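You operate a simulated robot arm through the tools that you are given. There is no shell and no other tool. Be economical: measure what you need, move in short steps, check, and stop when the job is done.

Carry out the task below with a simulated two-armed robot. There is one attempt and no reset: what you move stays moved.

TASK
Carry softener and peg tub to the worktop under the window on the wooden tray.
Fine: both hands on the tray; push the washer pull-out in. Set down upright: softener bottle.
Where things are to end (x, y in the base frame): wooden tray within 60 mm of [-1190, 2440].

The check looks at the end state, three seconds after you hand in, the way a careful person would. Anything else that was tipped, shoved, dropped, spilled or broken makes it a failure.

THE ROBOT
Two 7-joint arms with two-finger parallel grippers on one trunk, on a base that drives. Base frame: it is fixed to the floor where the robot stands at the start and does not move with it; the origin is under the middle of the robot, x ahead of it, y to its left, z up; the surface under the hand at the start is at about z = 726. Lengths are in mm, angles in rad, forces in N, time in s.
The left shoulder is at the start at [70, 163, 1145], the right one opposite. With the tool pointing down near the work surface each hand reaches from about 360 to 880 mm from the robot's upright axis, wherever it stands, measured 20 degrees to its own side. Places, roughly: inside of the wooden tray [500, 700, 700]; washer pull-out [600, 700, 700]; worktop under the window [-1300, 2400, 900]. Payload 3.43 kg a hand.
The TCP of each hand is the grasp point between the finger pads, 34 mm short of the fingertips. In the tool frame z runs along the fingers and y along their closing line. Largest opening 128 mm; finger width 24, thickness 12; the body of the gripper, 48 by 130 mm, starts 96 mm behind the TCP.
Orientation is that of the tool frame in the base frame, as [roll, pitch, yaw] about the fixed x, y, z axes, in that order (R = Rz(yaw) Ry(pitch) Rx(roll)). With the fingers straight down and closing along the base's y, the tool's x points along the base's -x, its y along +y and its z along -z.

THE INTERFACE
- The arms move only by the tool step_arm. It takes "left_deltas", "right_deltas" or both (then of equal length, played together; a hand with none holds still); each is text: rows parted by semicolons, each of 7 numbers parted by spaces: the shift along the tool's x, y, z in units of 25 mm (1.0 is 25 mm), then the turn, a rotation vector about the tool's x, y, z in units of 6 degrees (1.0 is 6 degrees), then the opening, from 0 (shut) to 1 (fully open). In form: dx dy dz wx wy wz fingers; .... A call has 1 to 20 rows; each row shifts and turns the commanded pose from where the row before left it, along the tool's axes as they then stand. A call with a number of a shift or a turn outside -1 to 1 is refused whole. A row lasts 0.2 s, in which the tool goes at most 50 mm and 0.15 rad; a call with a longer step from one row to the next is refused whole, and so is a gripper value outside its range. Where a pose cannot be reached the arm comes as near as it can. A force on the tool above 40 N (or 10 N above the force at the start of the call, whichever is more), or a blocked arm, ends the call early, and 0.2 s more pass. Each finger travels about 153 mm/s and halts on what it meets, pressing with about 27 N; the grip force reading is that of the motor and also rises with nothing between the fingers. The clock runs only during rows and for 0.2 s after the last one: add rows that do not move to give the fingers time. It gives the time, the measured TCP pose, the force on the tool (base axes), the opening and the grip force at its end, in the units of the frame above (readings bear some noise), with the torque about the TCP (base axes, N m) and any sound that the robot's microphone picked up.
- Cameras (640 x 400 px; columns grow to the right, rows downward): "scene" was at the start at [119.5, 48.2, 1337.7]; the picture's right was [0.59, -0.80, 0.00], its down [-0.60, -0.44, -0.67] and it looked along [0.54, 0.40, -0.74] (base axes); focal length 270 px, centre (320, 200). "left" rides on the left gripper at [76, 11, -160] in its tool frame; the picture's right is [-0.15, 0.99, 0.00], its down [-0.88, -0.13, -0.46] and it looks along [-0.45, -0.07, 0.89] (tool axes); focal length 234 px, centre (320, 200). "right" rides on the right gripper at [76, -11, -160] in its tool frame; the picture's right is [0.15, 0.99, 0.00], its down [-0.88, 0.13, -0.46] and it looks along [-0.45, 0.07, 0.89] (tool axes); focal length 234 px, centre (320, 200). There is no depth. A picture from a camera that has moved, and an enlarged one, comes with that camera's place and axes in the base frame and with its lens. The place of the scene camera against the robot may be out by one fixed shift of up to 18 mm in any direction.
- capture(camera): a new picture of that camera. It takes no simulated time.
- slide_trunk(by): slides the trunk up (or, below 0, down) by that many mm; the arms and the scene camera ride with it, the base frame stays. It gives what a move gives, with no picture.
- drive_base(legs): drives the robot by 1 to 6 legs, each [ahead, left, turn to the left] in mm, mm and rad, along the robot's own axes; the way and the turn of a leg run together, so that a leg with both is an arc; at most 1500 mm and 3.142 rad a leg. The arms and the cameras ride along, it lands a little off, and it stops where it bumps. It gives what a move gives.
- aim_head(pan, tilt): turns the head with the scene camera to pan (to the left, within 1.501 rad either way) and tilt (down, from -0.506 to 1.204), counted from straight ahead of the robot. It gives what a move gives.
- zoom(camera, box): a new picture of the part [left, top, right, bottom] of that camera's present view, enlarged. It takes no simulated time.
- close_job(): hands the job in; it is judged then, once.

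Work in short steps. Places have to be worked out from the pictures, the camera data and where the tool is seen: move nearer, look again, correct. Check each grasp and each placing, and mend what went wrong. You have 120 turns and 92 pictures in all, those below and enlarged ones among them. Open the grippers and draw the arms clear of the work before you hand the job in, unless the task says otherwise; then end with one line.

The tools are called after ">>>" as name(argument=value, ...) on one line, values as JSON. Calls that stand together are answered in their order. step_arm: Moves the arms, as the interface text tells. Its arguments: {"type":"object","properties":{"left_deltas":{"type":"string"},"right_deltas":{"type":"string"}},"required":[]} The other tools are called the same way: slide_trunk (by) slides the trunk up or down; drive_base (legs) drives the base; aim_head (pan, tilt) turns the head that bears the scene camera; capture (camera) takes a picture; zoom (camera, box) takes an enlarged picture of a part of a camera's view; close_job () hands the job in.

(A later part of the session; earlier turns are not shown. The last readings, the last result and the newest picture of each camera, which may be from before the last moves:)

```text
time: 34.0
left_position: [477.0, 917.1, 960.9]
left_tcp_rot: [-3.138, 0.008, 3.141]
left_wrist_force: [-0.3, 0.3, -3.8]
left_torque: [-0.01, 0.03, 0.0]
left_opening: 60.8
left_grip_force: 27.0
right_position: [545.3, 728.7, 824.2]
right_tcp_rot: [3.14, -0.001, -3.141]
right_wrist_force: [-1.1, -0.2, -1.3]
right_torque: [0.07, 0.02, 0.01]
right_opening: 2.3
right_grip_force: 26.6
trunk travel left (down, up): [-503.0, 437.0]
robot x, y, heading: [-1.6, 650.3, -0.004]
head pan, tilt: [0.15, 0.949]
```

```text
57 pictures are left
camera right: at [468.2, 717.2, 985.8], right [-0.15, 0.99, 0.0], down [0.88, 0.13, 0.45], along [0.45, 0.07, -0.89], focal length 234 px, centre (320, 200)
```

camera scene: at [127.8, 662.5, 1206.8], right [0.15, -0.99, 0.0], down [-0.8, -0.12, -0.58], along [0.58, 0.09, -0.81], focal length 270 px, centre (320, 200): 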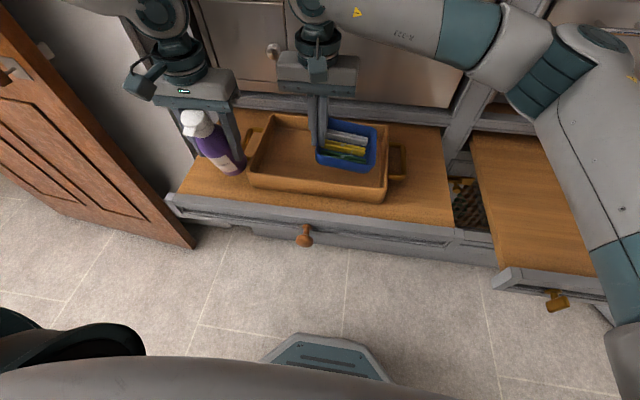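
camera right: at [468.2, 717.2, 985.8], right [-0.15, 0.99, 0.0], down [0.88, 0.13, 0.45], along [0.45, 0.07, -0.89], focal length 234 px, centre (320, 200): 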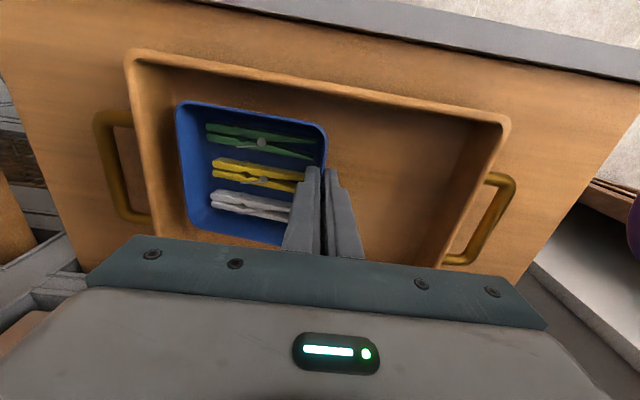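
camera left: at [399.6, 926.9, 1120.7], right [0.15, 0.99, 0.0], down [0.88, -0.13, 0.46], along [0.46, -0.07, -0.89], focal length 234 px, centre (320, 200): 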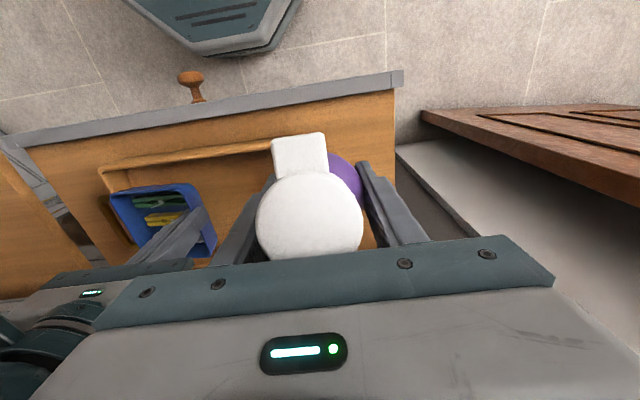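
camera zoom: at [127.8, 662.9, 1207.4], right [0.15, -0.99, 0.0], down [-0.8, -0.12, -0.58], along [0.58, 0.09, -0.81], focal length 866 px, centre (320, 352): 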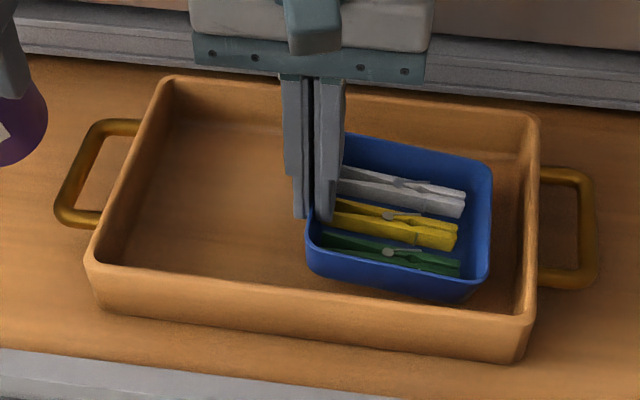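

Tub is well inside. Lower another ~18 mm gently and read the force.

>>> step_arm(right_deltas="0 0 0.24 0 0 0 0;0 0 0.24 0 0 0 0;0 0 0.24 0 0 0 0;0 0 0 0 0 0 0")

>>> zoom(camera="scene", box=[220, 90, 420, 215])

```text
time: 35.0
left_position: [476.2, 916.3, 961.3]
left_tcp_rot: [-3.138, 0.007, 3.139]
left_wrist_force: [-0.6, -0.8, -4.4]
left_torque: [-0.02, 0.01, 0.0]
left_opening: 61.0
left_grip_force: 26.7
right_position: [542.2, 729.1, 807.5]
right_tcp_rot: [-3.141, -0.002, -3.141]
right_wrist_force: [-1.4, 0.7, 3.2]
right_torque: [-0.44, -0.01, -0.22]
right_opening: 3.6
right_grip_force: 26.8
trunk travel left (down, up): [-503.0, 437.0]
robot x, y, heading: [-2.9, 649.5, -0.006]
head pan, tilt: [0.15, 0.949]
```

```text
3.20 times, centred on (320, 152) of scene
camera zoom: at [127.4, 663.0, 1207.5], right [0.15, -0.99, 0.0], down [-0.8, -0.12, -0.58], along [0.58, 0.09, -0.81], focal length 866 px, centre (320, 352)
```

zoom: 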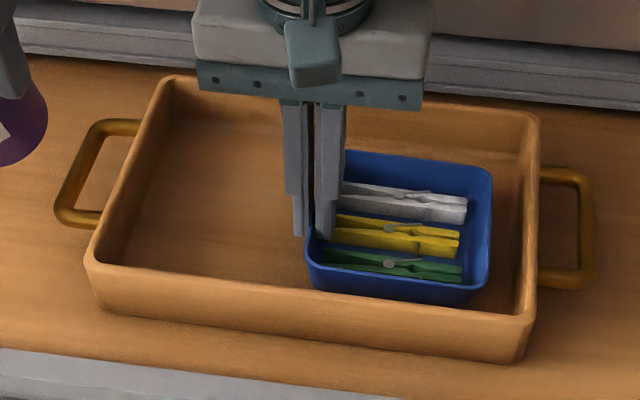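

The tub's far side is resting on the tray floor. Ease down 2 mm, open to 18 mm, and withdraw upward.

>>> step_arm(right_deltas="0 0 0.08 0 0 0 0;0 0 0 0 0 0 0.1;0 0 0 0 0 0 0.15;0 0 0 0 0 0 0.15")

>>> step_arm(right_deltas="0 0 -0.4 0 0 0 0.15;0 0 -0.6 0 0 0 0.15;0 0 -0.8 0 0 0 0.15;0 0 -1 0 0 0 0.15;0 0 -1 0 0 0 0.15;0 0 -1 0 0 0 0.15;0 0 -1 0 0 0 0.15")

>>> capture(camera="right")

>>> zoom(camera="scene", box=[120, 40, 420, 215])

```text
time: 36.0
left_position: [476.6, 915.8, 960.7]
left_tcp_rot: [-3.14, 0.009, 3.14]
left_wrist_force: [0.5, 0.8, -4.4]
left_torque: [-0.02, 0.04, 0.01]
left_opening: 60.9
left_grip_force: 27.4
right_position: [545.1, 728.9, 804.0]
right_tcp_rot: [3.139, -0.003, -3.139]
right_wrist_force: [-0.5, 0.3, 0.2]
right_torque: [-0.01, 0.02, -0.01]
right_opening: 19.2
right_grip_force: 0.0
trunk travel left (down, up): [-503.0, 437.0]
robot x, y, heading: [-0.8, 650.1, -0.002]
head pan, tilt: [0.15, 0.949]
```

```text
time: 37.6
left_position: [476.5, 916.8, 960.8]
left_tcp_rot: [-3.138, 0.006, 3.14]
left_wrist_force: [0.4, 0.2, -4.7]
left_torque: [-0.01, 0.02, 0.01]
left_opening: 61.0
left_grip_force: 26.9
right_position: [544.0, 728.7, 949.9]
right_tcp_rot: [-3.141, -0.001, -3.14]
right_wrist_force: [-0.4, 0.3, -0.8]
right_torque: [-0.01, -0.01, -0.01]
right_opening: 19.0
right_grip_force: 0.0
trunk travel left (down, up): [-503.0, 437.0]
robot x, y, heading: [-0.8, 652.5, -0.002]
head pan, tilt: [0.15, 0.949]
```

```text
55 pictures are left
camera right: at [468.5, 716.9, 1110.9], right [-0.15, 0.99, 0.0], down [0.88, 0.13, 0.45], along [0.45, 0.07, -0.89], focal length 234 px, centre (320, 200)
```

right: 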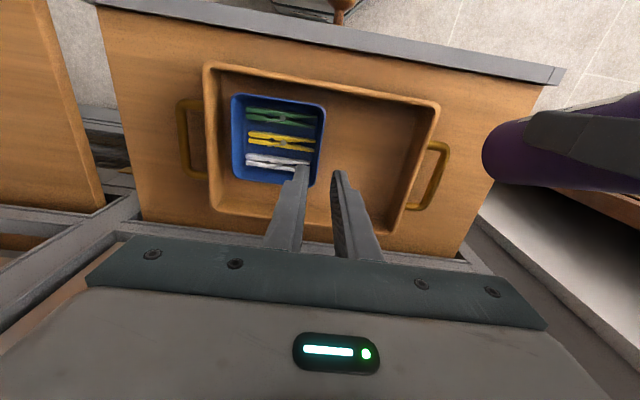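

```text
2.13 times, centred on (270, 128) of scene
camera zoom: at [127.3, 663.0, 1207.4], right [0.15, -0.99, 0.0], down [-0.8, -0.12, -0.58], along [0.58, 0.09, -0.81], focal length 577 px, centre (427, 355)
```

zoom: 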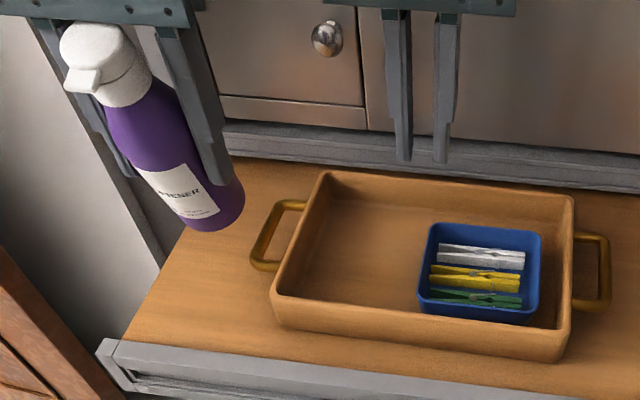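

Tub sits flat in the tray. I withdraw the right hand to the -y side and bring the left with the bottle over the +y half, then measure its tilt.

>>> step_arm(right_deltas="0 -0.95 -0.2 0 0 0 0.15;0 -0.95 -0.2 0 0 0 0.15;0 -0.95 0 0 0 0 0.15;0 -0.95 0 0 0 0 0.15;0 -0.95 0 0 0 0 0.15;0 -0.95 0 0 0 0 0.15;0 -0.95 0 0 0 0 0.15;0 -0.95 0 0 0 0 0.15;0 0 0 0 0 0 0.15;0 0 0 0 0 0 0.15", left_deltas="0 0 0 0 0 0 0;0 0 0 0 0 0 0;0 0 0 0 0 0 0;0 0 0 0 0 0 0;-0.453 -0.74 0 0 0 0 0;-0.453 -0.74 0 0 0 0 0;-0.453 -0.74 0 0 0 0 0;-0.453 -0.74 0 0 0 0 0;-0.453 -0.74 0 0 0 0 0;-0.453 -0.74 0 0 0 0 0")

>>> capture(camera="right")

>>> zoom(camera="scene", box=[120, 40, 440, 240])

```text
time: 39.8
left_position: [544.4, 804.0, 962.0]
left_tcp_rot: [-3.137, 0.007, 3.14]
left_wrist_force: [0.2, -0.5, -4.3]
left_torque: [0.03, 0.06, -0.01]
left_opening: 60.7
left_grip_force: 27.3
right_position: [547.2, 536.9, 958.7]
right_tcp_rot: [3.14, -0.004, -3.14]
right_wrist_force: [0.9, 0.4, -0.8]
right_torque: [0.0, 0.05, 0.0]
right_opening: 19.1
right_grip_force: 0.1
trunk travel left (down, up): [-503.0, 437.0]
robot x, y, heading: [-0.4, 651.6, 0.004]
head pan, tilt: [0.15, 0.949]
```

```text
53 pictures are left
camera right: at [470.5, 525.7, 1120.0], right [-0.15, 0.99, 0.0], down [0.88, 0.13, 0.45], along [0.45, 0.07, -0.89], focal length 234 px, centre (320, 200)
```

right: 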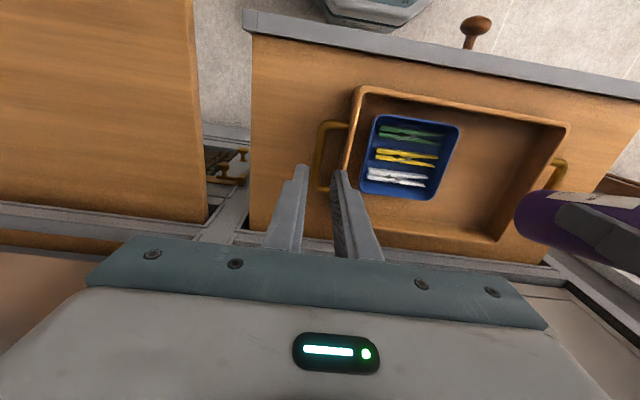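

```text
2.00 times, centred on (280, 140) of scene
camera zoom: at [129.3, 662.3, 1207.3], right [0.15, -0.99, 0.0], down [-0.81, -0.12, -0.58], along [0.57, 0.09, -0.81], focal length 541 px, centre (400, 320)
```

zoom: 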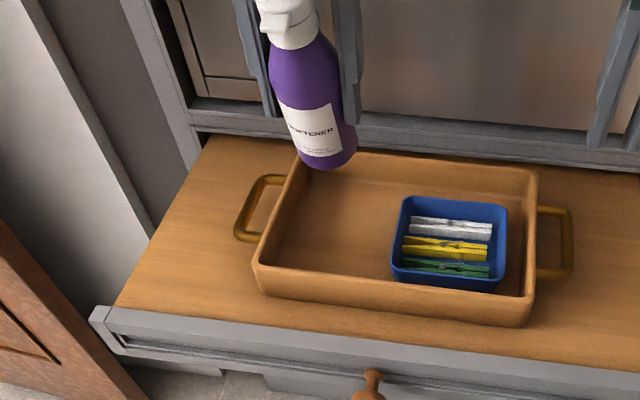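

Bottle tilt measures about 20° (top toward -x), from both the left view and the scene view. I pitch the left hand +20° to stand the bottle upright and check.

>>> step_arm(left_deltas="0 0 0 0 0.83 0 0;0 0 0 0 0.83 0 0;0 0 0 0 0.83 0 0;0 0 0 0 0.83 0 0;0 0 0 0 0 0 0")

>>> zoom(camera="scene", box=[160, 0, 400, 200])

>>> capture(camera="left")

```text
time: 41.0
left_position: [532.1, 821.7, 961.2]
left_tcp_rot: [-3.136, -0.341, 3.138]
left_wrist_force: [-1.0, 0.3, -4.0]
left_torque: [0.02, 0.0, 0.0]
left_opening: 60.9
left_grip_force: 26.7
left hand out of reach, approached as far as the arm can: row 3, 4
right_position: [546.6, 538.5, 959.1]
right_tcp_rot: [3.139, -0.002, -3.141]
right_wrist_force: [-0.7, 0.8, -1.1]
right_torque: [-0.01, -0.03, -0.01]
right_opening: 19.2
right_grip_force: 0.0
trunk travel left (down, up): [-503.0, 437.0]
robot x, y, heading: [-0.9, 652.9, 0.001]
head pan, tilt: [0.15, 0.949]
```

```text
2.00 times, centred on (280, 100) of scene
camera zoom: at [127.5, 662.6, 1207.5], right [0.15, -0.99, 0.0], down [-0.8, -0.12, -0.58], along [0.58, 0.09, -0.81], focal length 541 px, centre (400, 400)
```

zoom: 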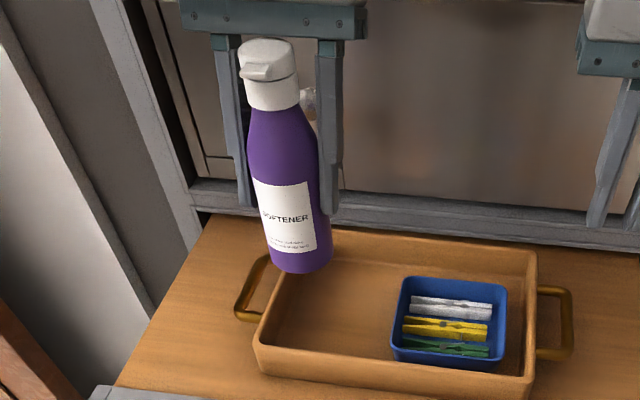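

```text
50 pictures are left
camera left: at [514.2, 832.1, 1137.1], right [0.14, 0.99, -0.05], down [0.98, -0.13, 0.14], along [0.13, -0.07, -0.99], focal length 234 px, centre (320, 200)
```

left: 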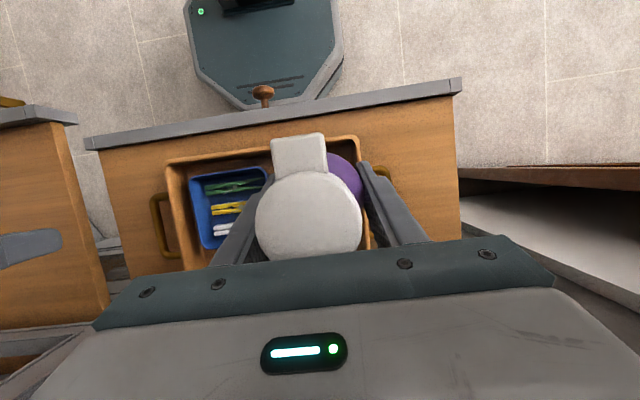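

Bottle now stands upright within a couple of degrees at about [532,821]. I shift the base 27 mm to -y to centre it better in the free half and lower the trunk 80 mm (bottle base stays ~15 mm above the tray floor).

>>> drive_base(legs=[[8, -27, 0]])

>>> slide_trunk(by=-75)

>>> capture(camera="left")

>>> zoom(camera="scene", box=[180, 0, 420, 180])

```text
time: 41.8
left_position: [539.9, 795.5, 960.8]
left_tcp_rot: [-3.137, -0.341, 3.14]
left_wrist_force: [-0.5, -0.8, -3.8]
left_torque: [0.0, 0.0, 0.01]
left_opening: 60.8
left_grip_force: 27.2
right_position: [553.1, 513.9, 958.9]
right_tcp_rot: [3.139, -0.002, -3.137]
right_wrist_force: [0.3, -0.4, -0.1]
right_torque: [-0.01, 0.01, -0.01]
right_opening: 19.4
right_grip_force: 0.1
trunk travel left (down, up): [-503.0, 437.0]
robot x, y, heading: [7.5, 626.9, 0.003]
head pan, tilt: [0.15, 0.949]
```

```text
time: 42.9
left_position: [541.5, 795.6, 887.1]
left_tcp_rot: [-3.138, -0.339, 3.139]
left_wrist_force: [0.0, 0.2, -4.1]
left_torque: [0.0, 0.01, -0.01]
left_opening: 60.8
left_grip_force: 27.0
right_position: [553.6, 512.1, 884.8]
right_tcp_rot: [3.141, -0.002, -3.14]
right_wrist_force: [0.3, -0.6, -0.4]
right_torque: [-0.01, 0.0, 0.0]
right_opening: 19.0
right_grip_force: 0.1
trunk travel left (down, up): [-428.0, 512.0]
robot x, y, heading: [7.7, 626.4, 0.004]
head pan, tilt: [0.15, 0.949]
```

```text
49 pictures are left
camera left: at [521.8, 806.3, 1062.1], right [0.14, 0.99, -0.05], down [0.98, -0.13, 0.14], along [0.13, -0.07, -0.99], focal length 234 px, centre (320, 200)
```

left: 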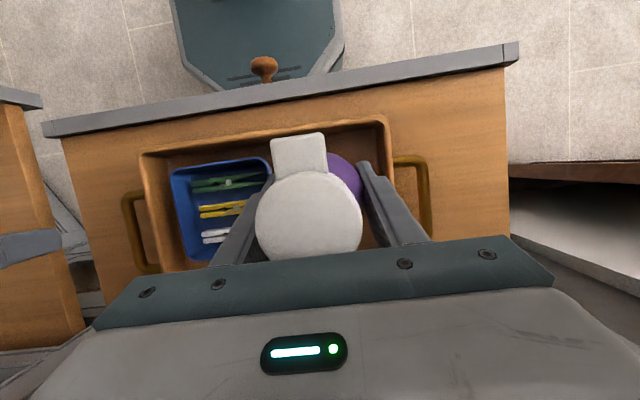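

```text
2.22 times, centred on (300, 90) of scene
camera zoom: at [135.3, 636.5, 1132.5], right [0.15, -0.99, 0.0], down [-0.8, -0.12, -0.58], along [0.58, 0.09, -0.81], focal length 601 px, centre (364, 444)
```

zoom: 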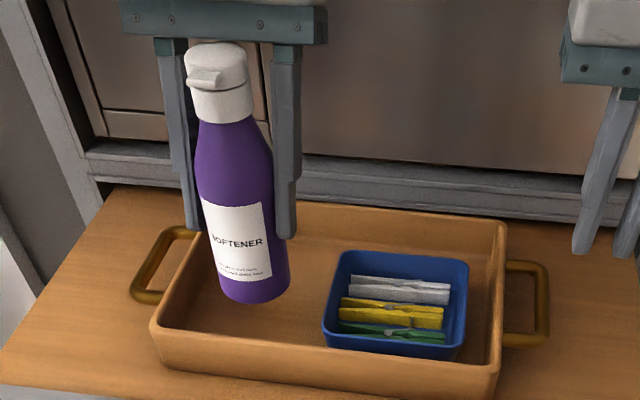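

About 20 mm to go. Lower the left hand vertically (allowing for its tilt) in small steps, watching the force.

>>> step_arm(left_deltas="-0.067 0 0.19 0 0 0 0;-0.067 0 0.19 0 0 0 0;-0.067 0 0.19 0 0 0 0;0 0 0 0 0 0 0")

```text
time: 43.9
left_position: [540.5, 795.8, 869.4]
left_tcp_rot: [-3.138, -0.342, 3.139]
left_wrist_force: [-0.4, -1.4, -3.1]
left_torque: [0.02, 0.01, 0.0]
left_opening: 61.1
left_grip_force: 27.1
right_position: [554.3, 512.7, 884.8]
right_tcp_rot: [3.14, -0.002, -3.139]
right_wrist_force: [0.3, 0.2, -0.2]
right_torque: [0.01, -0.02, 0.02]
right_opening: 19.0
right_grip_force: 0.1
trunk travel left (down, up): [-428.0, 512.0]
robot x, y, heading: [9.0, 621.4, 0.001]
head pan, tilt: [0.15, 0.949]
```

Still unsupported (weight reads on the hand). A few more millimetres.

>>> step_arm(left_deltas="-0.04 0 0.113 0 0 0 0;0 0 0 0 0 0 0")

>>> step_arm(left_deltas="-0.04 0 0.113 0 0 0 0;0 0 0 0 0 0 0")

>>> step_arm(left_deltas="-0.04 0 0.113 0 0 0 0;0 0 0 0 0 0 0")

>>> zoom(camera="scene", box=[180, 0, 420, 180])

```text
time: 44.5
left_position: [539.5, 795.8, 866.6]
left_tcp_rot: [-3.136, -0.339, 3.14]
left_wrist_force: [0.4, -0.1, -4.2]
left_torque: [-0.01, 0.0, 0.0]
left_opening: 60.7
left_grip_force: 26.9
right_position: [552.7, 512.2, 884.3]
right_tcp_rot: [3.14, -0.002, -3.137]
right_wrist_force: [0.3, 0.3, 0.3]
right_torque: [0.0, -0.03, 0.03]
right_opening: 19.4
right_grip_force: 0.1
trunk travel left (down, up): [-428.0, 512.0]
robot x, y, heading: [8.0, 624.3, 0.002]
head pan, tilt: [0.15, 0.949]
```

```text
time: 45.1
left_position: [540.4, 795.8, 865.2]
left_tcp_rot: [-3.134, -0.337, 3.138]
left_wrist_force: [0.1, -0.3, -3.8]
left_torque: [-0.01, 0.01, -0.01]
left_opening: 61.2
left_grip_force: 26.8
right_position: [552.7, 511.9, 885.1]
right_tcp_rot: [3.139, -0.002, -3.137]
right_wrist_force: [0.6, -0.9, 0.1]
right_torque: [0.03, 0.02, 0.0]
right_opening: 19.1
right_grip_force: 0.1
trunk travel left (down, up): [-428.0, 512.0]
robot x, y, heading: [9.9, 626.4, 0.002]
head pan, tilt: [0.15, 0.949]
```

```text
time: 45.7
left_position: [540.8, 795.9, 860.9]
left_tcp_rot: [-3.137, -0.337, 3.142]
left_wrist_force: [0.1, 0.4, -4.0]
left_torque: [-0.01, 0.0, 0.02]
left_opening: 60.9
left_grip_force: 26.7
right_position: [553.4, 513.0, 885.0]
right_tcp_rot: [3.139, -0.002, -3.137]
right_wrist_force: [0.3, -0.1, -0.2]
right_torque: [-0.04, 0.01, 0.0]
right_opening: 19.2
right_grip_force: 0.1
trunk travel left (down, up): [-428.0, 512.0]
robot x, y, heading: [7.0, 626.1, 0.003]
head pan, tilt: [0.15, 0.949]
```

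```text
2.22 times, centred on (300, 90) of scene
camera zoom: at [135.7, 636.5, 1132.4], right [0.15, -0.99, 0.0], down [-0.8, -0.12, -0.58], along [0.57, 0.09, -0.81], focal length 601 px, centre (364, 444)
```

zoom: 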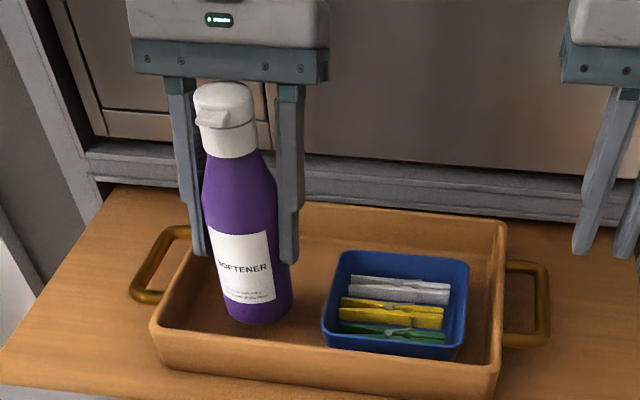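

Nearly there; continue in 3 mm steps until the weight comes off.

>>> step_arm(left_deltas="-0.04 0 0.113 0 0 0 0;0 0 0 0 0 0 0")

>>> step_arm(left_deltas="-0.04 0 0.113 0 0 0 0;0 0 0 0 0 0 0")

>>> step_arm(left_deltas="-0.027 0 0.075 0 0 0 0;0 0 0 0 0 0 0")

```text
time: 46.3
left_position: [541.1, 796.0, 858.9]
left_tcp_rot: [-3.137, -0.339, 3.138]
left_wrist_force: [-0.1, 0.4, -3.0]
left_torque: [-0.05, -0.01, -0.03]
left_opening: 60.8
left_grip_force: 27.2
right_position: [554.0, 512.0, 884.9]
right_tcp_rot: [3.14, -0.001, -3.139]
right_wrist_force: [0.1, -0.6, 0.8]
right_torque: [-0.01, 0.01, -0.01]
right_opening: 19.1
right_grip_force: 0.1
trunk travel left (down, up): [-428.0, 512.0]
robot x, y, heading: [2.5, 621.5, 0.003]
head pan, tilt: [0.15, 0.949]
```

```text
time: 46.9
left_position: [539.1, 795.4, 855.3]
left_tcp_rot: [-3.137, -0.341, 3.14]
left_wrist_force: [0.6, 0.0, -4.0]
left_torque: [-0.01, 0.01, -0.02]
left_opening: 61.0
left_grip_force: 27.1
right_position: [553.5, 511.8, 884.8]
right_tcp_rot: [3.139, -0.002, -3.138]
right_wrist_force: [0.0, 0.4, 0.6]
right_torque: [0.01, 0.0, 0.02]
right_opening: 19.3
right_grip_force: 0.1
trunk travel left (down, up): [-428.0, 512.0]
robot x, y, heading: [11.1, 625.0, 0.003]
head pan, tilt: [0.15, 0.949]
```

```text
time: 47.5
left_position: [540.7, 796.8, 853.7]
left_tcp_rot: [-3.138, -0.339, 3.139]
left_wrist_force: [-0.7, -1.1, -3.8]
left_torque: [0.01, -0.02, 0.0]
left_opening: 61.0
left_grip_force: 27.2
right_position: [553.9, 513.5, 885.0]
right_tcp_rot: [3.138, -0.002, -3.14]
right_wrist_force: [0.3, -0.2, 0.1]
right_torque: [0.01, -0.06, 0.02]
right_opening: 19.1
right_grip_force: 0.1
trunk travel left (down, up): [-428.0, 512.0]
robot x, y, heading: [8.8, 626.5, 0.004]
head pan, tilt: [0.15, 0.949]
```

Not yet touching; continue.

>>> step_arm(left_deltas="-0.04 0 0.113 0 0 0 0;0 0 0 0 0 0 0")

>>> step_arm(left_deltas="-0.04 0 0.113 0 0 0 0;0 0 0 0 0 0 0")

>>> step_arm(left_deltas="-0.04 0 0.113 0 0 0 0;0 0 0 0 0 0 0")

>>> zoom(camera="scene", box=[180, 0, 420, 180])

```text
time: 48.1
left_position: [540.9, 796.2, 851.4]
left_tcp_rot: [-3.134, -0.338, 3.139]
left_wrist_force: [-0.3, -1.2, -4.0]
left_torque: [0.0, -0.02, -0.02]
left_opening: 61.0
left_grip_force: 27.1
right_position: [553.6, 511.9, 884.7]
right_tcp_rot: [3.14, -0.003, -3.139]
right_wrist_force: [0.4, -0.9, 0.5]
right_torque: [-0.04, 0.02, -0.03]
right_opening: 19.3
right_grip_force: 0.1
trunk travel left (down, up): [-428.0, 512.0]
robot x, y, heading: [7.4, 621.5, 0.002]
head pan, tilt: [0.15, 0.949]
```

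```text
time: 48.7
left_position: [540.0, 795.2, 846.1]
left_tcp_rot: [-3.134, -0.341, 3.139]
left_wrist_force: [1.4, -0.3, -3.7]
left_torque: [-0.02, 0.01, 0.03]
left_opening: 61.1
left_grip_force: 26.9
right_position: [553.7, 513.7, 883.2]
right_tcp_rot: [3.139, -0.002, -3.139]
right_wrist_force: [-0.2, 0.5, -0.2]
right_torque: [0.0, 0.01, 0.01]
right_opening: 19.0
right_grip_force: 0.1
trunk travel left (down, up): [-428.0, 512.0]
robot x, y, heading: [10.9, 626.9, -0.005]
head pan, tilt: [0.15, 0.949]
```

```text
time: 49.3
left_position: [540.3, 795.4, 845.3]
left_tcp_rot: [-3.135, -0.339, 3.14]
left_wrist_force: [0.5, 0.4, -4.0]
left_torque: [-0.01, 0.01, 0.02]
left_opening: 61.1
left_grip_force: 27.3
right_position: [553.8, 512.2, 884.6]
right_tcp_rot: [3.14, -0.002, -3.138]
right_wrist_force: [0.3, 0.3, 0.7]
right_torque: [-0.01, -0.01, 0.01]
right_opening: 19.4
right_grip_force: 0.0
trunk travel left (down, up): [-428.0, 512.0]
robot x, y, heading: [5.6, 627.5, 0.002]
head pan, tilt: [0.15, 0.949]
```

```text
2.22 times, centred on (300, 90) of scene
camera zoom: at [135.7, 636.5, 1132.4], right [0.15, -0.99, 0.0], down [-0.8, -0.12, -0.58], along [0.57, 0.09, -0.81], focal length 601 px, centre (364, 444)
```

zoom: 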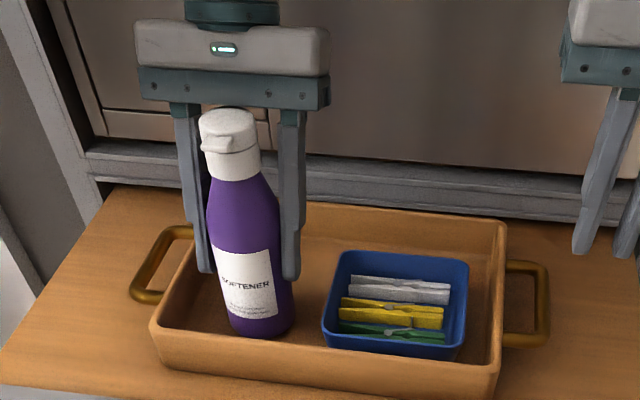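

Continue down with slightly larger steps.

>>> step_arm(left_deltas="-0.053 0 0.15 0 0 0 0;0 0 0 0 0 0 0")

>>> step_arm(left_deltas="-0.053 0 0.15 0 0 0 0;0 0 0 0 0 0 0")

>>> step_arm(left_deltas="-0.04 0 0.113 0 0 0 0;0 0 0 0 0 0 0")

```text
time: 49.9
left_position: [541.1, 795.6, 840.2]
left_tcp_rot: [-3.134, -0.34, 3.139]
left_wrist_force: [0.2, 0.6, -3.9]
left_torque: [0.0, 0.01, -0.01]
left_opening: 60.8
left_grip_force: 27.1
right_position: [552.6, 512.3, 884.3]
right_tcp_rot: [3.139, -0.002, -3.138]
right_wrist_force: [-0.6, -0.8, 0.4]
right_torque: [0.0, 0.01, 0.01]
right_opening: 19.2
right_grip_force: 0.0
trunk travel left (down, up): [-428.0, 512.0]
robot x, y, heading: [11.2, 622.5, 0.001]
head pan, tilt: [0.15, 0.949]
```

```text
time: 50.5
left_position: [540.5, 795.5, 838.3]
left_tcp_rot: [-3.132, -0.332, 3.14]
left_wrist_force: [3.0, 2.6, 15.6]
left_torque: [0.49, -0.77, -0.01]
left_opening: 60.5
left_grip_force: 26.6
right_position: [552.2, 513.0, 885.5]
right_tcp_rot: [3.14, 0.002, -3.138]
right_wrist_force: [0.8, -0.3, 0.3]
right_torque: [0.02, 0.01, 0.03]
right_opening: 19.3
right_grip_force: 0.0
trunk travel left (down, up): [-428.0, 512.0]
robot x, y, heading: [7.4, 626.5, -0.001]
head pan, tilt: [0.15, 0.949]
```

```text
time: 51.2
left_position: [540.1, 796.7, 839.1]
left_tcp_rot: [-3.132, -0.332, 3.141]
left_wrist_force: [-1.1, 0.4, 17.2]
left_torque: [0.59, 0.19, -0.01]
left_opening: 60.9
left_grip_force: 26.9
right_position: [553.2, 511.9, 885.4]
right_tcp_rot: [3.14, 0.0, -3.138]
right_wrist_force: [1.0, -0.2, -0.2]
right_torque: [-0.01, -0.02, 0.0]
right_opening: 19.1
right_grip_force: 0.1
trunk travel left (down, up): [-428.0, 512.0]
robot x, y, heading: [7.7, 628.3, 0.006]
head pan, tilt: [0.15, 0.949]
stopped in row 2 (left hand): the force on the tool passed its limit at 42 N (the readings are from after the stop); the commanded pose is now the measured one
```

Seated with firm contact, now flush on the floor. Relieve the pressure slightly and open.

>>> step_arm(left_deltas="0.013 0 -0.04 0 0 0 0;0 0 0 0 0 0 0.5;0 0 0 0 0 0 0.6;0 0 0 0 0 0 0.7;0 0 0 0 0 0 0.7")

>>> zoom(camera="scene", box=[180, 0, 420, 180])

>>> capture(camera="left")

```text
time: 52.4
left_position: [540.6, 795.3, 839.3]
left_tcp_rot: [-3.132, -0.335, 3.141]
left_wrist_force: [2.6, -2.4, 16.7]
left_torque: [0.24, -0.04, -0.04]
left_opening: 89.6
left_grip_force: 0.1
right_position: [552.9, 512.0, 884.2]
right_tcp_rot: [3.14, 0.0, -3.138]
right_wrist_force: [0.0, -0.6, 0.0]
right_torque: [-0.02, -0.01, -0.02]
right_opening: 19.5
right_grip_force: 0.0
trunk travel left (down, up): [-428.0, 512.0]
robot x, y, heading: [8.4, 623.8, 0.006]
head pan, tilt: [0.15, 0.949]
```

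```text
2.22 times, centred on (300, 90) of scene
camera zoom: at [134.4, 635.7, 1132.7], right [0.15, -0.99, 0.0], down [-0.8, -0.12, -0.58], along [0.58, 0.09, -0.81], focal length 601 px, centre (364, 444)
```

zoom: 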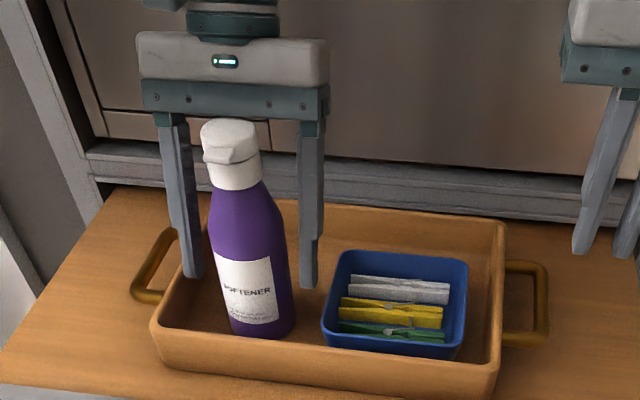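

```text
44 pictures are left
camera left: at [520.4, 806.4, 1014.0], right [0.14, 0.99, -0.06], down [0.98, -0.13, 0.14], along [0.14, -0.07, -0.99], focal length 234 px, centre (320, 200)
```

left: 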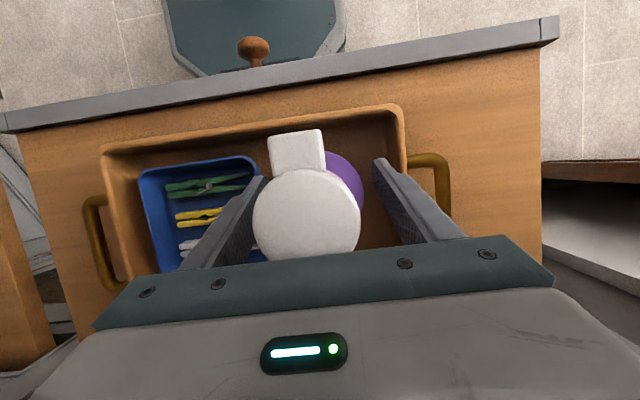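

The bottle is released and upright; the residual force is the palm touching the cap. I raise the left hand straight up clear of the bottle.

>>> step_arm(left_deltas="0.1 0 -0.28 0 0 0 0.7;0.2 0 -0.565 0 0 0 0.75;0.267 0 -0.754 0 0 0 0.75;0.267 0 -0.754 0 0 0 0.75;0.267 0 -0.754 0 0 0 0.75;0.267 0 -0.754 0 0 0 0.75;0.267 0 -0.754 0 0 0 0.75;0.267 0 -0.754 0 0 0 0.75;0.267 0 -0.754 0 0 0 0.75;0.267 0 -0.754 0 0 0 0.75")

>>> capture(camera="scene")

```text
time: 54.6
left_position: [531.7, 821.8, 1015.1]
left_tcp_rot: [-3.131, -0.334, 3.14]
left_wrist_force: [-1.2, -0.9, 0.6]
left_torque: [-0.01, -0.07, -0.03]
left_opening: 95.9
left_grip_force: 0.1
left hand out of reach, approached as far as the arm can: row 6, 7, 8, 9, 10
right_position: [552.8, 513.2, 884.9]
right_tcp_rot: [3.14, -0.002, -3.139]
right_wrist_force: [0.4, -0.3, 0.2]
right_torque: [0.0, -0.03, -0.03]
right_opening: 19.4
right_grip_force: 0.1
trunk travel left (down, up): [-428.0, 512.0]
robot x, y, heading: [7.1, 624.7, -0.001]
head pan, tilt: [0.15, 0.949]
```

```text
43 pictures are left
camera scene: at [134.3, 636.2, 1132.6], right [0.15, -0.99, 0.0], down [-0.8, -0.12, -0.58], along [0.58, 0.09, -0.81], focal length 270 px, centre (320, 200)
```

scene: 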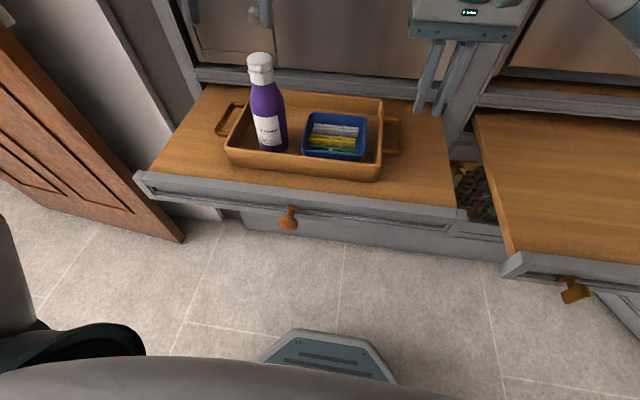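

Bottle stands upright beside the tub. Now I centre the robot on the tray (+98 mm to the left), level the left hand, and position both hands above the handles.

>>> drive_base(legs=[[0, 98, 0]])

>>> step_arm(left_deltas="0 0 0 0 -0.8 0 0.75;0 0 0 0 -0.8 0 0.75;0 0 0 0 -0.8 0 0.75;0 0 0 0 -0.79 0 0.75;0 0 0 0 0 0 0.6", right_deltas="0.1 -0.75 0 0 0 0 0.3;0.1 -0.75 0 0 0 0 0.5;0.1 -0.75 0 0 0 0 0.5;0.1 -0.75 0 0 0 0 0.5;0 0 0 0 0 0 0.5")

>>> capture(camera="left")

>>> capture(camera="right")

```text
time: 55.7
left_position: [532.2, 921.4, 1013.6]
left_tcp_rot: [-3.131, -0.334, 3.141]
left_wrist_force: [0.4, 0.7, -0.2]
left_torque: [-0.04, -0.04, 0.03]
left_opening: 95.9
left_grip_force: 0.0
right_position: [553.2, 612.3, 884.3]
right_tcp_rot: [-3.141, -0.002, -3.137]
right_wrist_force: [-0.1, 0.5, 0.4]
right_torque: [-0.03, 0.02, -0.05]
right_opening: 19.6
right_grip_force: 0.0
trunk travel left (down, up): [-428.0, 512.0]
robot x, y, heading: [3.2, 715.3, 0.002]
head pan, tilt: [0.15, 0.949]
```

```text
time: 56.9
left_position: [532.4, 921.7, 1014.4]
left_tcp_rot: [-3.129, 0.0, -3.14]
left_wrist_force: [0.3, 1.1, 0.0]
left_torque: [0.0, 0.01, 0.0]
left_opening: 76.9
left_grip_force: 0.0
right_position: [543.4, 536.3, 884.5]
right_tcp_rot: [3.139, -0.003, -3.139]
right_wrist_force: [1.2, 0.1, 0.4]
right_torque: [-0.03, 0.03, -0.03]
right_opening: 63.9
right_grip_force: 0.0
trunk travel left (down, up): [-428.0, 512.0]
robot x, y, heading: [6.6, 722.2, 0.002]
head pan, tilt: [0.15, 0.949]
```

```text
42 pictures are left
camera left: at [456.7, 932.3, 1173.1], right [0.14, 0.99, -0.01], down [0.88, -0.12, 0.46], along [0.45, -0.08, -0.89], focal length 234 px, centre (320, 200)
```

left: 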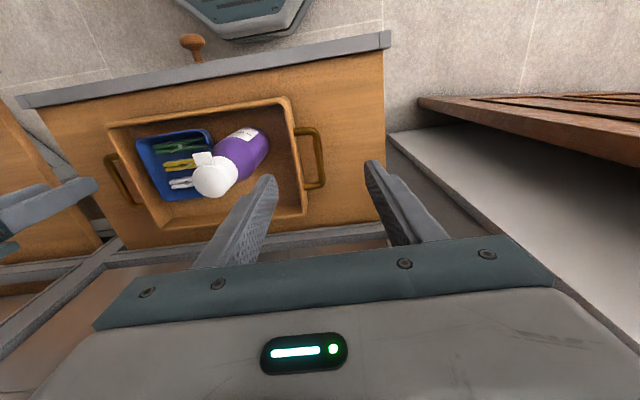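

```text
41 pictures are left
camera right: at [467.2, 523.8, 1045.7], right [-0.15, 0.99, 0.0], down [0.88, 0.13, 0.45], along [0.45, 0.07, -0.89], focal length 234 px, centre (320, 200)
```

right: 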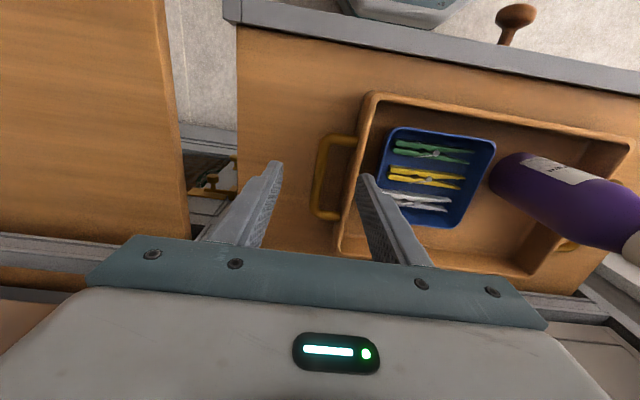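

The tray now reads x≈473–683, centre about [578,725] (it was nudged ~30 mm when the handle was touched; still on the pull-out). Handle bars at y≈906 and ≈543.5, centred x≈577. I bring both hands above them with the fingers narrowed to 24 mm.

>>> step_arm(left_deltas="-0.225 -0.08 0.82 -0.01 0 0 0.19;-0.225 -0.08 0.82 -0.01 0 0 0.19;-0.225 -0.08 0.82 -0.01 0 0 0.19;-0.225 -0.08 0.82 -0.01 0 0 0.19;-0.225 -0.08 0.82 -0.01 0 0 0.19;-0.225 -0.08 0.82 -0.01 0 0 0.19;-0.225 -0.08 0.82 -0.01 0 0 0.19;-0.225 -0.08 0.82 -0.01 0 0 0.19", right_deltas="-0.17 0.0375 0.17 0 0 0 0.19;-0.17 0.0375 0.17 0 0 0 0.19;-0.17 0.0375 0.17 0 0 0 0.19;-0.17 0.0375 0.17 0 0 0 0.19;-0.17 0.0375 0.17 0 0 0 0.19;-0.17 0.0375 0.17 0 0 0 0.19;-0.17 0.0375 0.17 0 0 0 0.19;-0.17 0.0375 0.17 0 0 0 0.19")

>>> capture(camera="left")

>>> capture(camera="right")

```text
time: 58.7
left_position: [578.9, 903.1, 848.7]
left_tcp_rot: [-3.14, 0.0, -3.14]
left_wrist_force: [0.2, 0.6, 1.6]
left_torque: [0.01, 0.02, 0.0]
left_opening: 24.2
left_grip_force: 0.0
right_position: [577.7, 543.3, 850.9]
right_tcp_rot: [3.14, -0.002, -3.138]
right_wrist_force: [-0.1, 0.1, -0.3]
right_torque: [0.02, 0.0, 0.0]
right_opening: 24.2
right_grip_force: 0.1
trunk travel left (down, up): [-428.0, 512.0]
robot x, y, heading: [7.1, 723.5, 0.001]
head pan, tilt: [0.15, 0.949]
```

```text
40 pictures are left
camera left: at [501.6, 913.5, 1009.4], right [0.14, 0.99, 0.0], down [0.88, -0.13, 0.46], along [0.45, -0.07, -0.89], focal length 234 px, centre (320, 200)
```

left: 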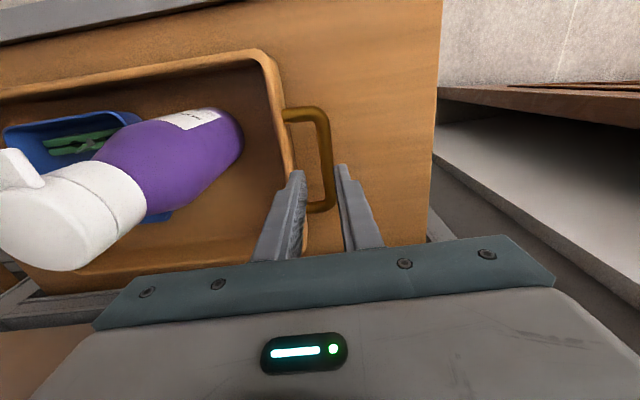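

```text
39 pictures are left
camera right: at [501.5, 531.0, 1012.0], right [-0.15, 0.99, 0.0], down [0.88, 0.13, 0.45], along [0.45, 0.07, -0.89], focal length 234 px, centre (320, 200)
```

right: 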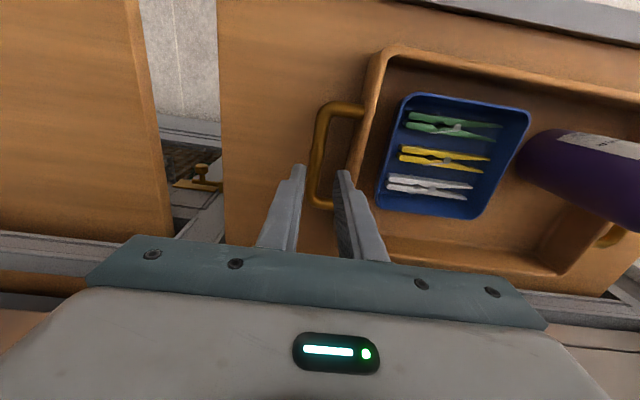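

Both hands are over the bars (left needs +3.5 mm in y). I descend both to TCP z≈786 with the inner fingers going between bar and tray wall.

>>> step_arm(left_deltas="0 0.14 0.2 0 0 0 0.19;0 0 0.46 0 0 0 0.19;0 0 0.46 0 0 0 0.19;0 0 0.46 0 0 0 0.19;0 0 0.46 0 0 0 0.19;0 0 0.46 0 0 0 0.19;0 0 0 0 0 0 0.19", right_deltas="0 0.03 0.2 0 0 0 0.19;0 0 0.48 0 0 0 0.19;0 0 0.48 0 0 0 0.19;0 0 0.48 0 0 0 0.19;0 0 0.48 0 0 0 0.19;0 0 0.48 0 0 0 0.19;0 0 0 0 0 0 0.19")

>>> capture(camera="left")

>>> capture(camera="right")

```text
time: 60.3
left_position: [578.4, 905.8, 787.4]
left_tcp_rot: [-3.14, 0.0, -3.14]
left_wrist_force: [-0.4, 0.6, 0.7]
left_torque: [-0.01, 0.03, -0.02]
left_opening: 24.5
left_grip_force: 0.1
right_position: [577.3, 544.2, 784.8]
right_tcp_rot: [3.139, -0.002, -3.137]
right_wrist_force: [-0.4, 0.1, -0.9]
right_torque: [-0.03, 0.01, -0.01]
right_opening: 24.3
right_grip_force: 0.0
trunk travel left (down, up): [-428.0, 512.0]
robot x, y, heading: [6.7, 723.0, -0.002]
head pan, tilt: [0.15, 0.949]
```

```text
38 pictures are left
camera left: at [501.6, 916.7, 947.3], right [0.15, 0.99, 0.0], down [0.88, -0.13, 0.46], along [0.45, -0.07, -0.89], focal length 234 px, centre (320, 200)
```

left: 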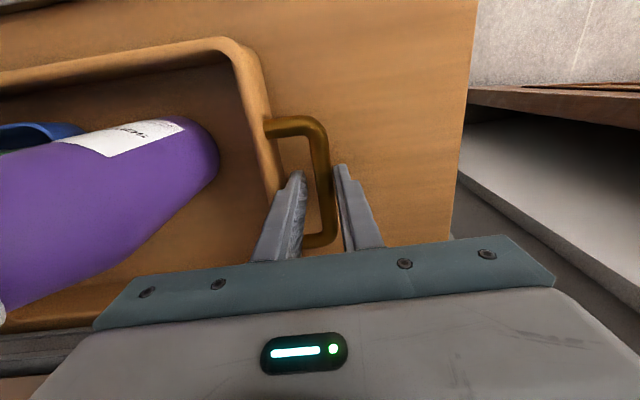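

```text
37 pictures are left
camera right: at [500.4, 531.6, 946.8], right [-0.15, 0.99, 0.0], down [0.88, 0.13, 0.45], along [0.45, 0.07, -0.89], focal length 234 px, centre (320, 200)
```

right: 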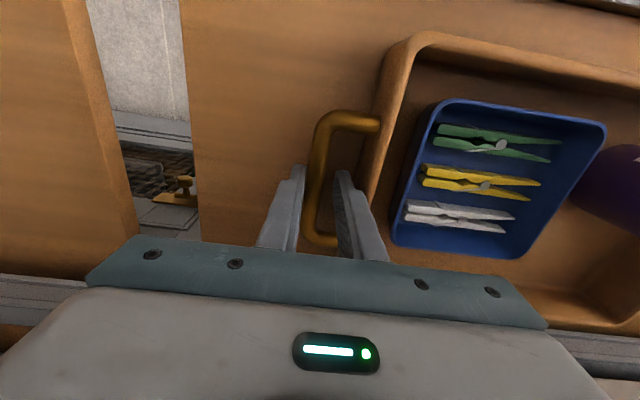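

Bars are between the fingers on both sides. I go down a further ~8 mm for engagement, watching for contact, then close both.

>>> step_arm(left_deltas="0 0 0.16 0 0 0 0.19;0 0 0.16 0 0 0 0.19;0 0 0 0 0 0 0.19", right_deltas="0 0 0.1 0 0 0 0.19;0 0 0.12 0 0 0 0.19;0 0 0 0 0 0 0.19")

>>> step_arm(left_deltas="0 0 0 0 0 0 0.1;0 0 0 0 0 0 0;0 0 0 0 0 0 0;0 0 0 0 0 0 0", right_deltas="0 0 0 0 0 0 0.1;0 0 0 0 0 0 0;0 0 0 0 0 0 0;0 0 0 0 0 0 0")

```text
time: 61.1
left_position: [578.5, 907.9, 780.2]
left_tcp_rot: [-3.139, 0.0, -3.141]
left_wrist_force: [-0.6, 0.2, 0.0]
left_torque: [0.0, -0.01, 0.01]
left_opening: 24.2
left_grip_force: 0.0
right_position: [577.8, 541.9, 780.5]
right_tcp_rot: [-3.14, 0.0, -3.138]
right_wrist_force: [-0.4, -1.0, 0.1]
right_torque: [-0.02, 0.0, 0.0]
right_opening: 24.3
right_grip_force: 0.1
trunk travel left (down, up): [-428.0, 512.0]
robot x, y, heading: [6.5, 720.8, -0.004]
head pan, tilt: [0.15, 0.949]
```

```text
time: 61.9
left_position: [576.9, 909.5, 778.1]
left_tcp_rot: [3.137, -0.002, -3.14]
left_wrist_force: [-0.4, 2.5, 2.7]
left_torque: [0.02, 0.11, -0.73]
left_opening: 14.4
left_grip_force: 27.1
right_position: [577.1, 538.8, 780.0]
right_tcp_rot: [-3.136, -0.002, 3.14]
right_wrist_force: [-0.7, -0.4, 1.4]
right_torque: [-0.01, 0.02, 0.17]
right_opening: 13.6
right_grip_force: 27.2
trunk travel left (down, up): [-428.0, 512.0]
robot x, y, heading: [0.3, 720.5, -0.002]
head pan, tilt: [0.15, 0.949]
stopped in row 4 (left hand): the force on the tool passed its limit at 41 N (the readings are from after the stop); the commanded pose is now the measured one
```

Both hands hold the ~14 mm bars. Lift gently with the trunk, 30 mm, and look.

>>> slide_trunk(by=30)

>>> capture(camera="scene")

```text
time: 62.7
left_position: [578.8, 910.9, 807.7]
left_tcp_rot: [3.137, -0.002, -3.139]
left_wrist_force: [-1.4, 2.1, -6.5]
left_torque: [0.0, -0.11, -0.66]
left_opening: 14.2
left_grip_force: 27.2
right_position: [577.5, 539.8, 809.4]
right_tcp_rot: [-3.135, -0.003, 3.139]
right_wrist_force: [1.3, -2.5, -5.1]
right_torque: [-0.06, -0.1, 0.12]
right_opening: 13.8
right_grip_force: 26.7
trunk travel left (down, up): [-458.0, 482.0]
robot x, y, heading: [5.9, 726.2, 0.002]
head pan, tilt: [0.15, 0.949]
```

```text
36 pictures are left
camera scene: at [137.0, 734.8, 1162.2], right [0.15, -0.99, 0.0], down [-0.8, -0.12, -0.58], along [0.57, 0.09, -0.81], focal length 270 px, centre (320, 200)
```

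scene: 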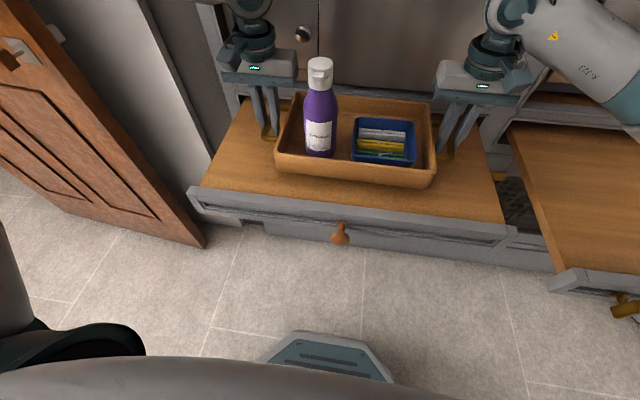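

Lift is level and everything stays in place. Raise the trunk 190 mm, then back off 256 mm and check stability.

>>> slide_trunk(by=190)

>>> drive_base(legs=[[-256, 0, 0]])

>>> capture(camera="scene")

```text
time: 64.8
left_position: [578.9, 910.1, 998.4]
left_tcp_rot: [3.137, -0.002, -3.141]
left_wrist_force: [-1.1, 4.9, -5.1]
left_torque: [-0.02, -0.09, -0.72]
left_opening: 14.2
left_grip_force: 27.1
right_position: [577.5, 540.1, 999.4]
right_tcp_rot: [-3.138, -0.004, 3.141]
right_wrist_force: [1.5, -4.5, -5.6]
right_torque: [0.0, -0.09, 0.15]
right_opening: 13.6
right_grip_force: 27.0
trunk travel left (down, up): [-648.0, 292.0]
robot x, y, heading: [8.1, 720.2, -0.001]
head pan, tilt: [0.15, 0.949]
```

```text
time: 66.6
left_position: [323.2, 911.8, 998.1]
left_tcp_rot: [3.136, 0.0, -3.138]
left_wrist_force: [-1.2, 5.9, -6.8]
left_torque: [0.02, -0.03, -0.62]
left_opening: 14.1
left_grip_force: 26.8
right_position: [325.0, 541.9, 999.0]
right_tcp_rot: [-3.136, -0.004, 3.14]
right_wrist_force: [1.4, -7.1, -5.3]
right_torque: [-0.02, -0.17, 0.15]
right_opening: 13.8
right_grip_force: 26.9
trunk travel left (down, up): [-648.0, 292.0]
robot x, y, heading: [-244.1, 723.1, -0.003]
head pan, tilt: [0.15, 0.949]
```

```text
35 pictures are left
camera scene: at [-117.9, 734.6, 1352.2], right [0.15, -0.99, 0.0], down [-0.8, -0.12, -0.58], along [0.57, 0.09, -0.81], focal length 270 px, centre (320, 200)
```

scene: 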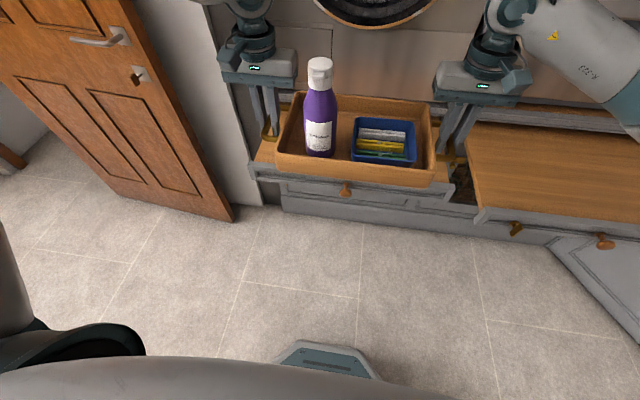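

Stable. Before travelling I glance left along the path and at the worktop.

>>> aim_head(pan=1.5, tilt=0.4)

>>> capture(camera="scene")

```text
time: 68.1
left_position: [323.2, 911.6, 998.5]
left_tcp_rot: [3.137, -0.001, -3.136]
left_wrist_force: [-2.6, -0.9, -5.9]
left_torque: [0.0, -0.01, -0.67]
left_opening: 14.2
left_grip_force: 27.3
right_position: [325.1, 541.7, 998.7]
right_tcp_rot: [-3.137, -0.003, 3.141]
right_wrist_force: [1.3, 0.7, -4.4]
right_torque: [-0.01, -0.21, 0.15]
right_opening: 13.6
right_grip_force: 27.3
trunk travel left (down, up): [-648.0, 292.0]
robot x, y, heading: [-248.3, 721.8, 0.005]
head pan, tilt: [1.499, 0.4]
```

```text
34 pictures are left
camera scene: at [-183.5, 816.0, 1399.0], right [1.0, -0.07, 0.0], down [-0.03, -0.39, -0.92], along [0.06, 0.92, -0.39], focal length 270 px, centre (320, 200)
```

scene: 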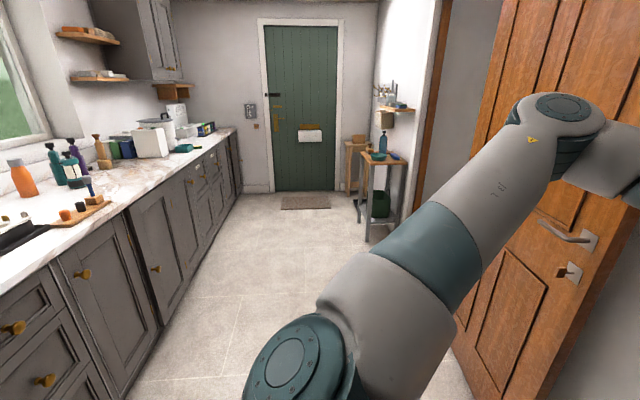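

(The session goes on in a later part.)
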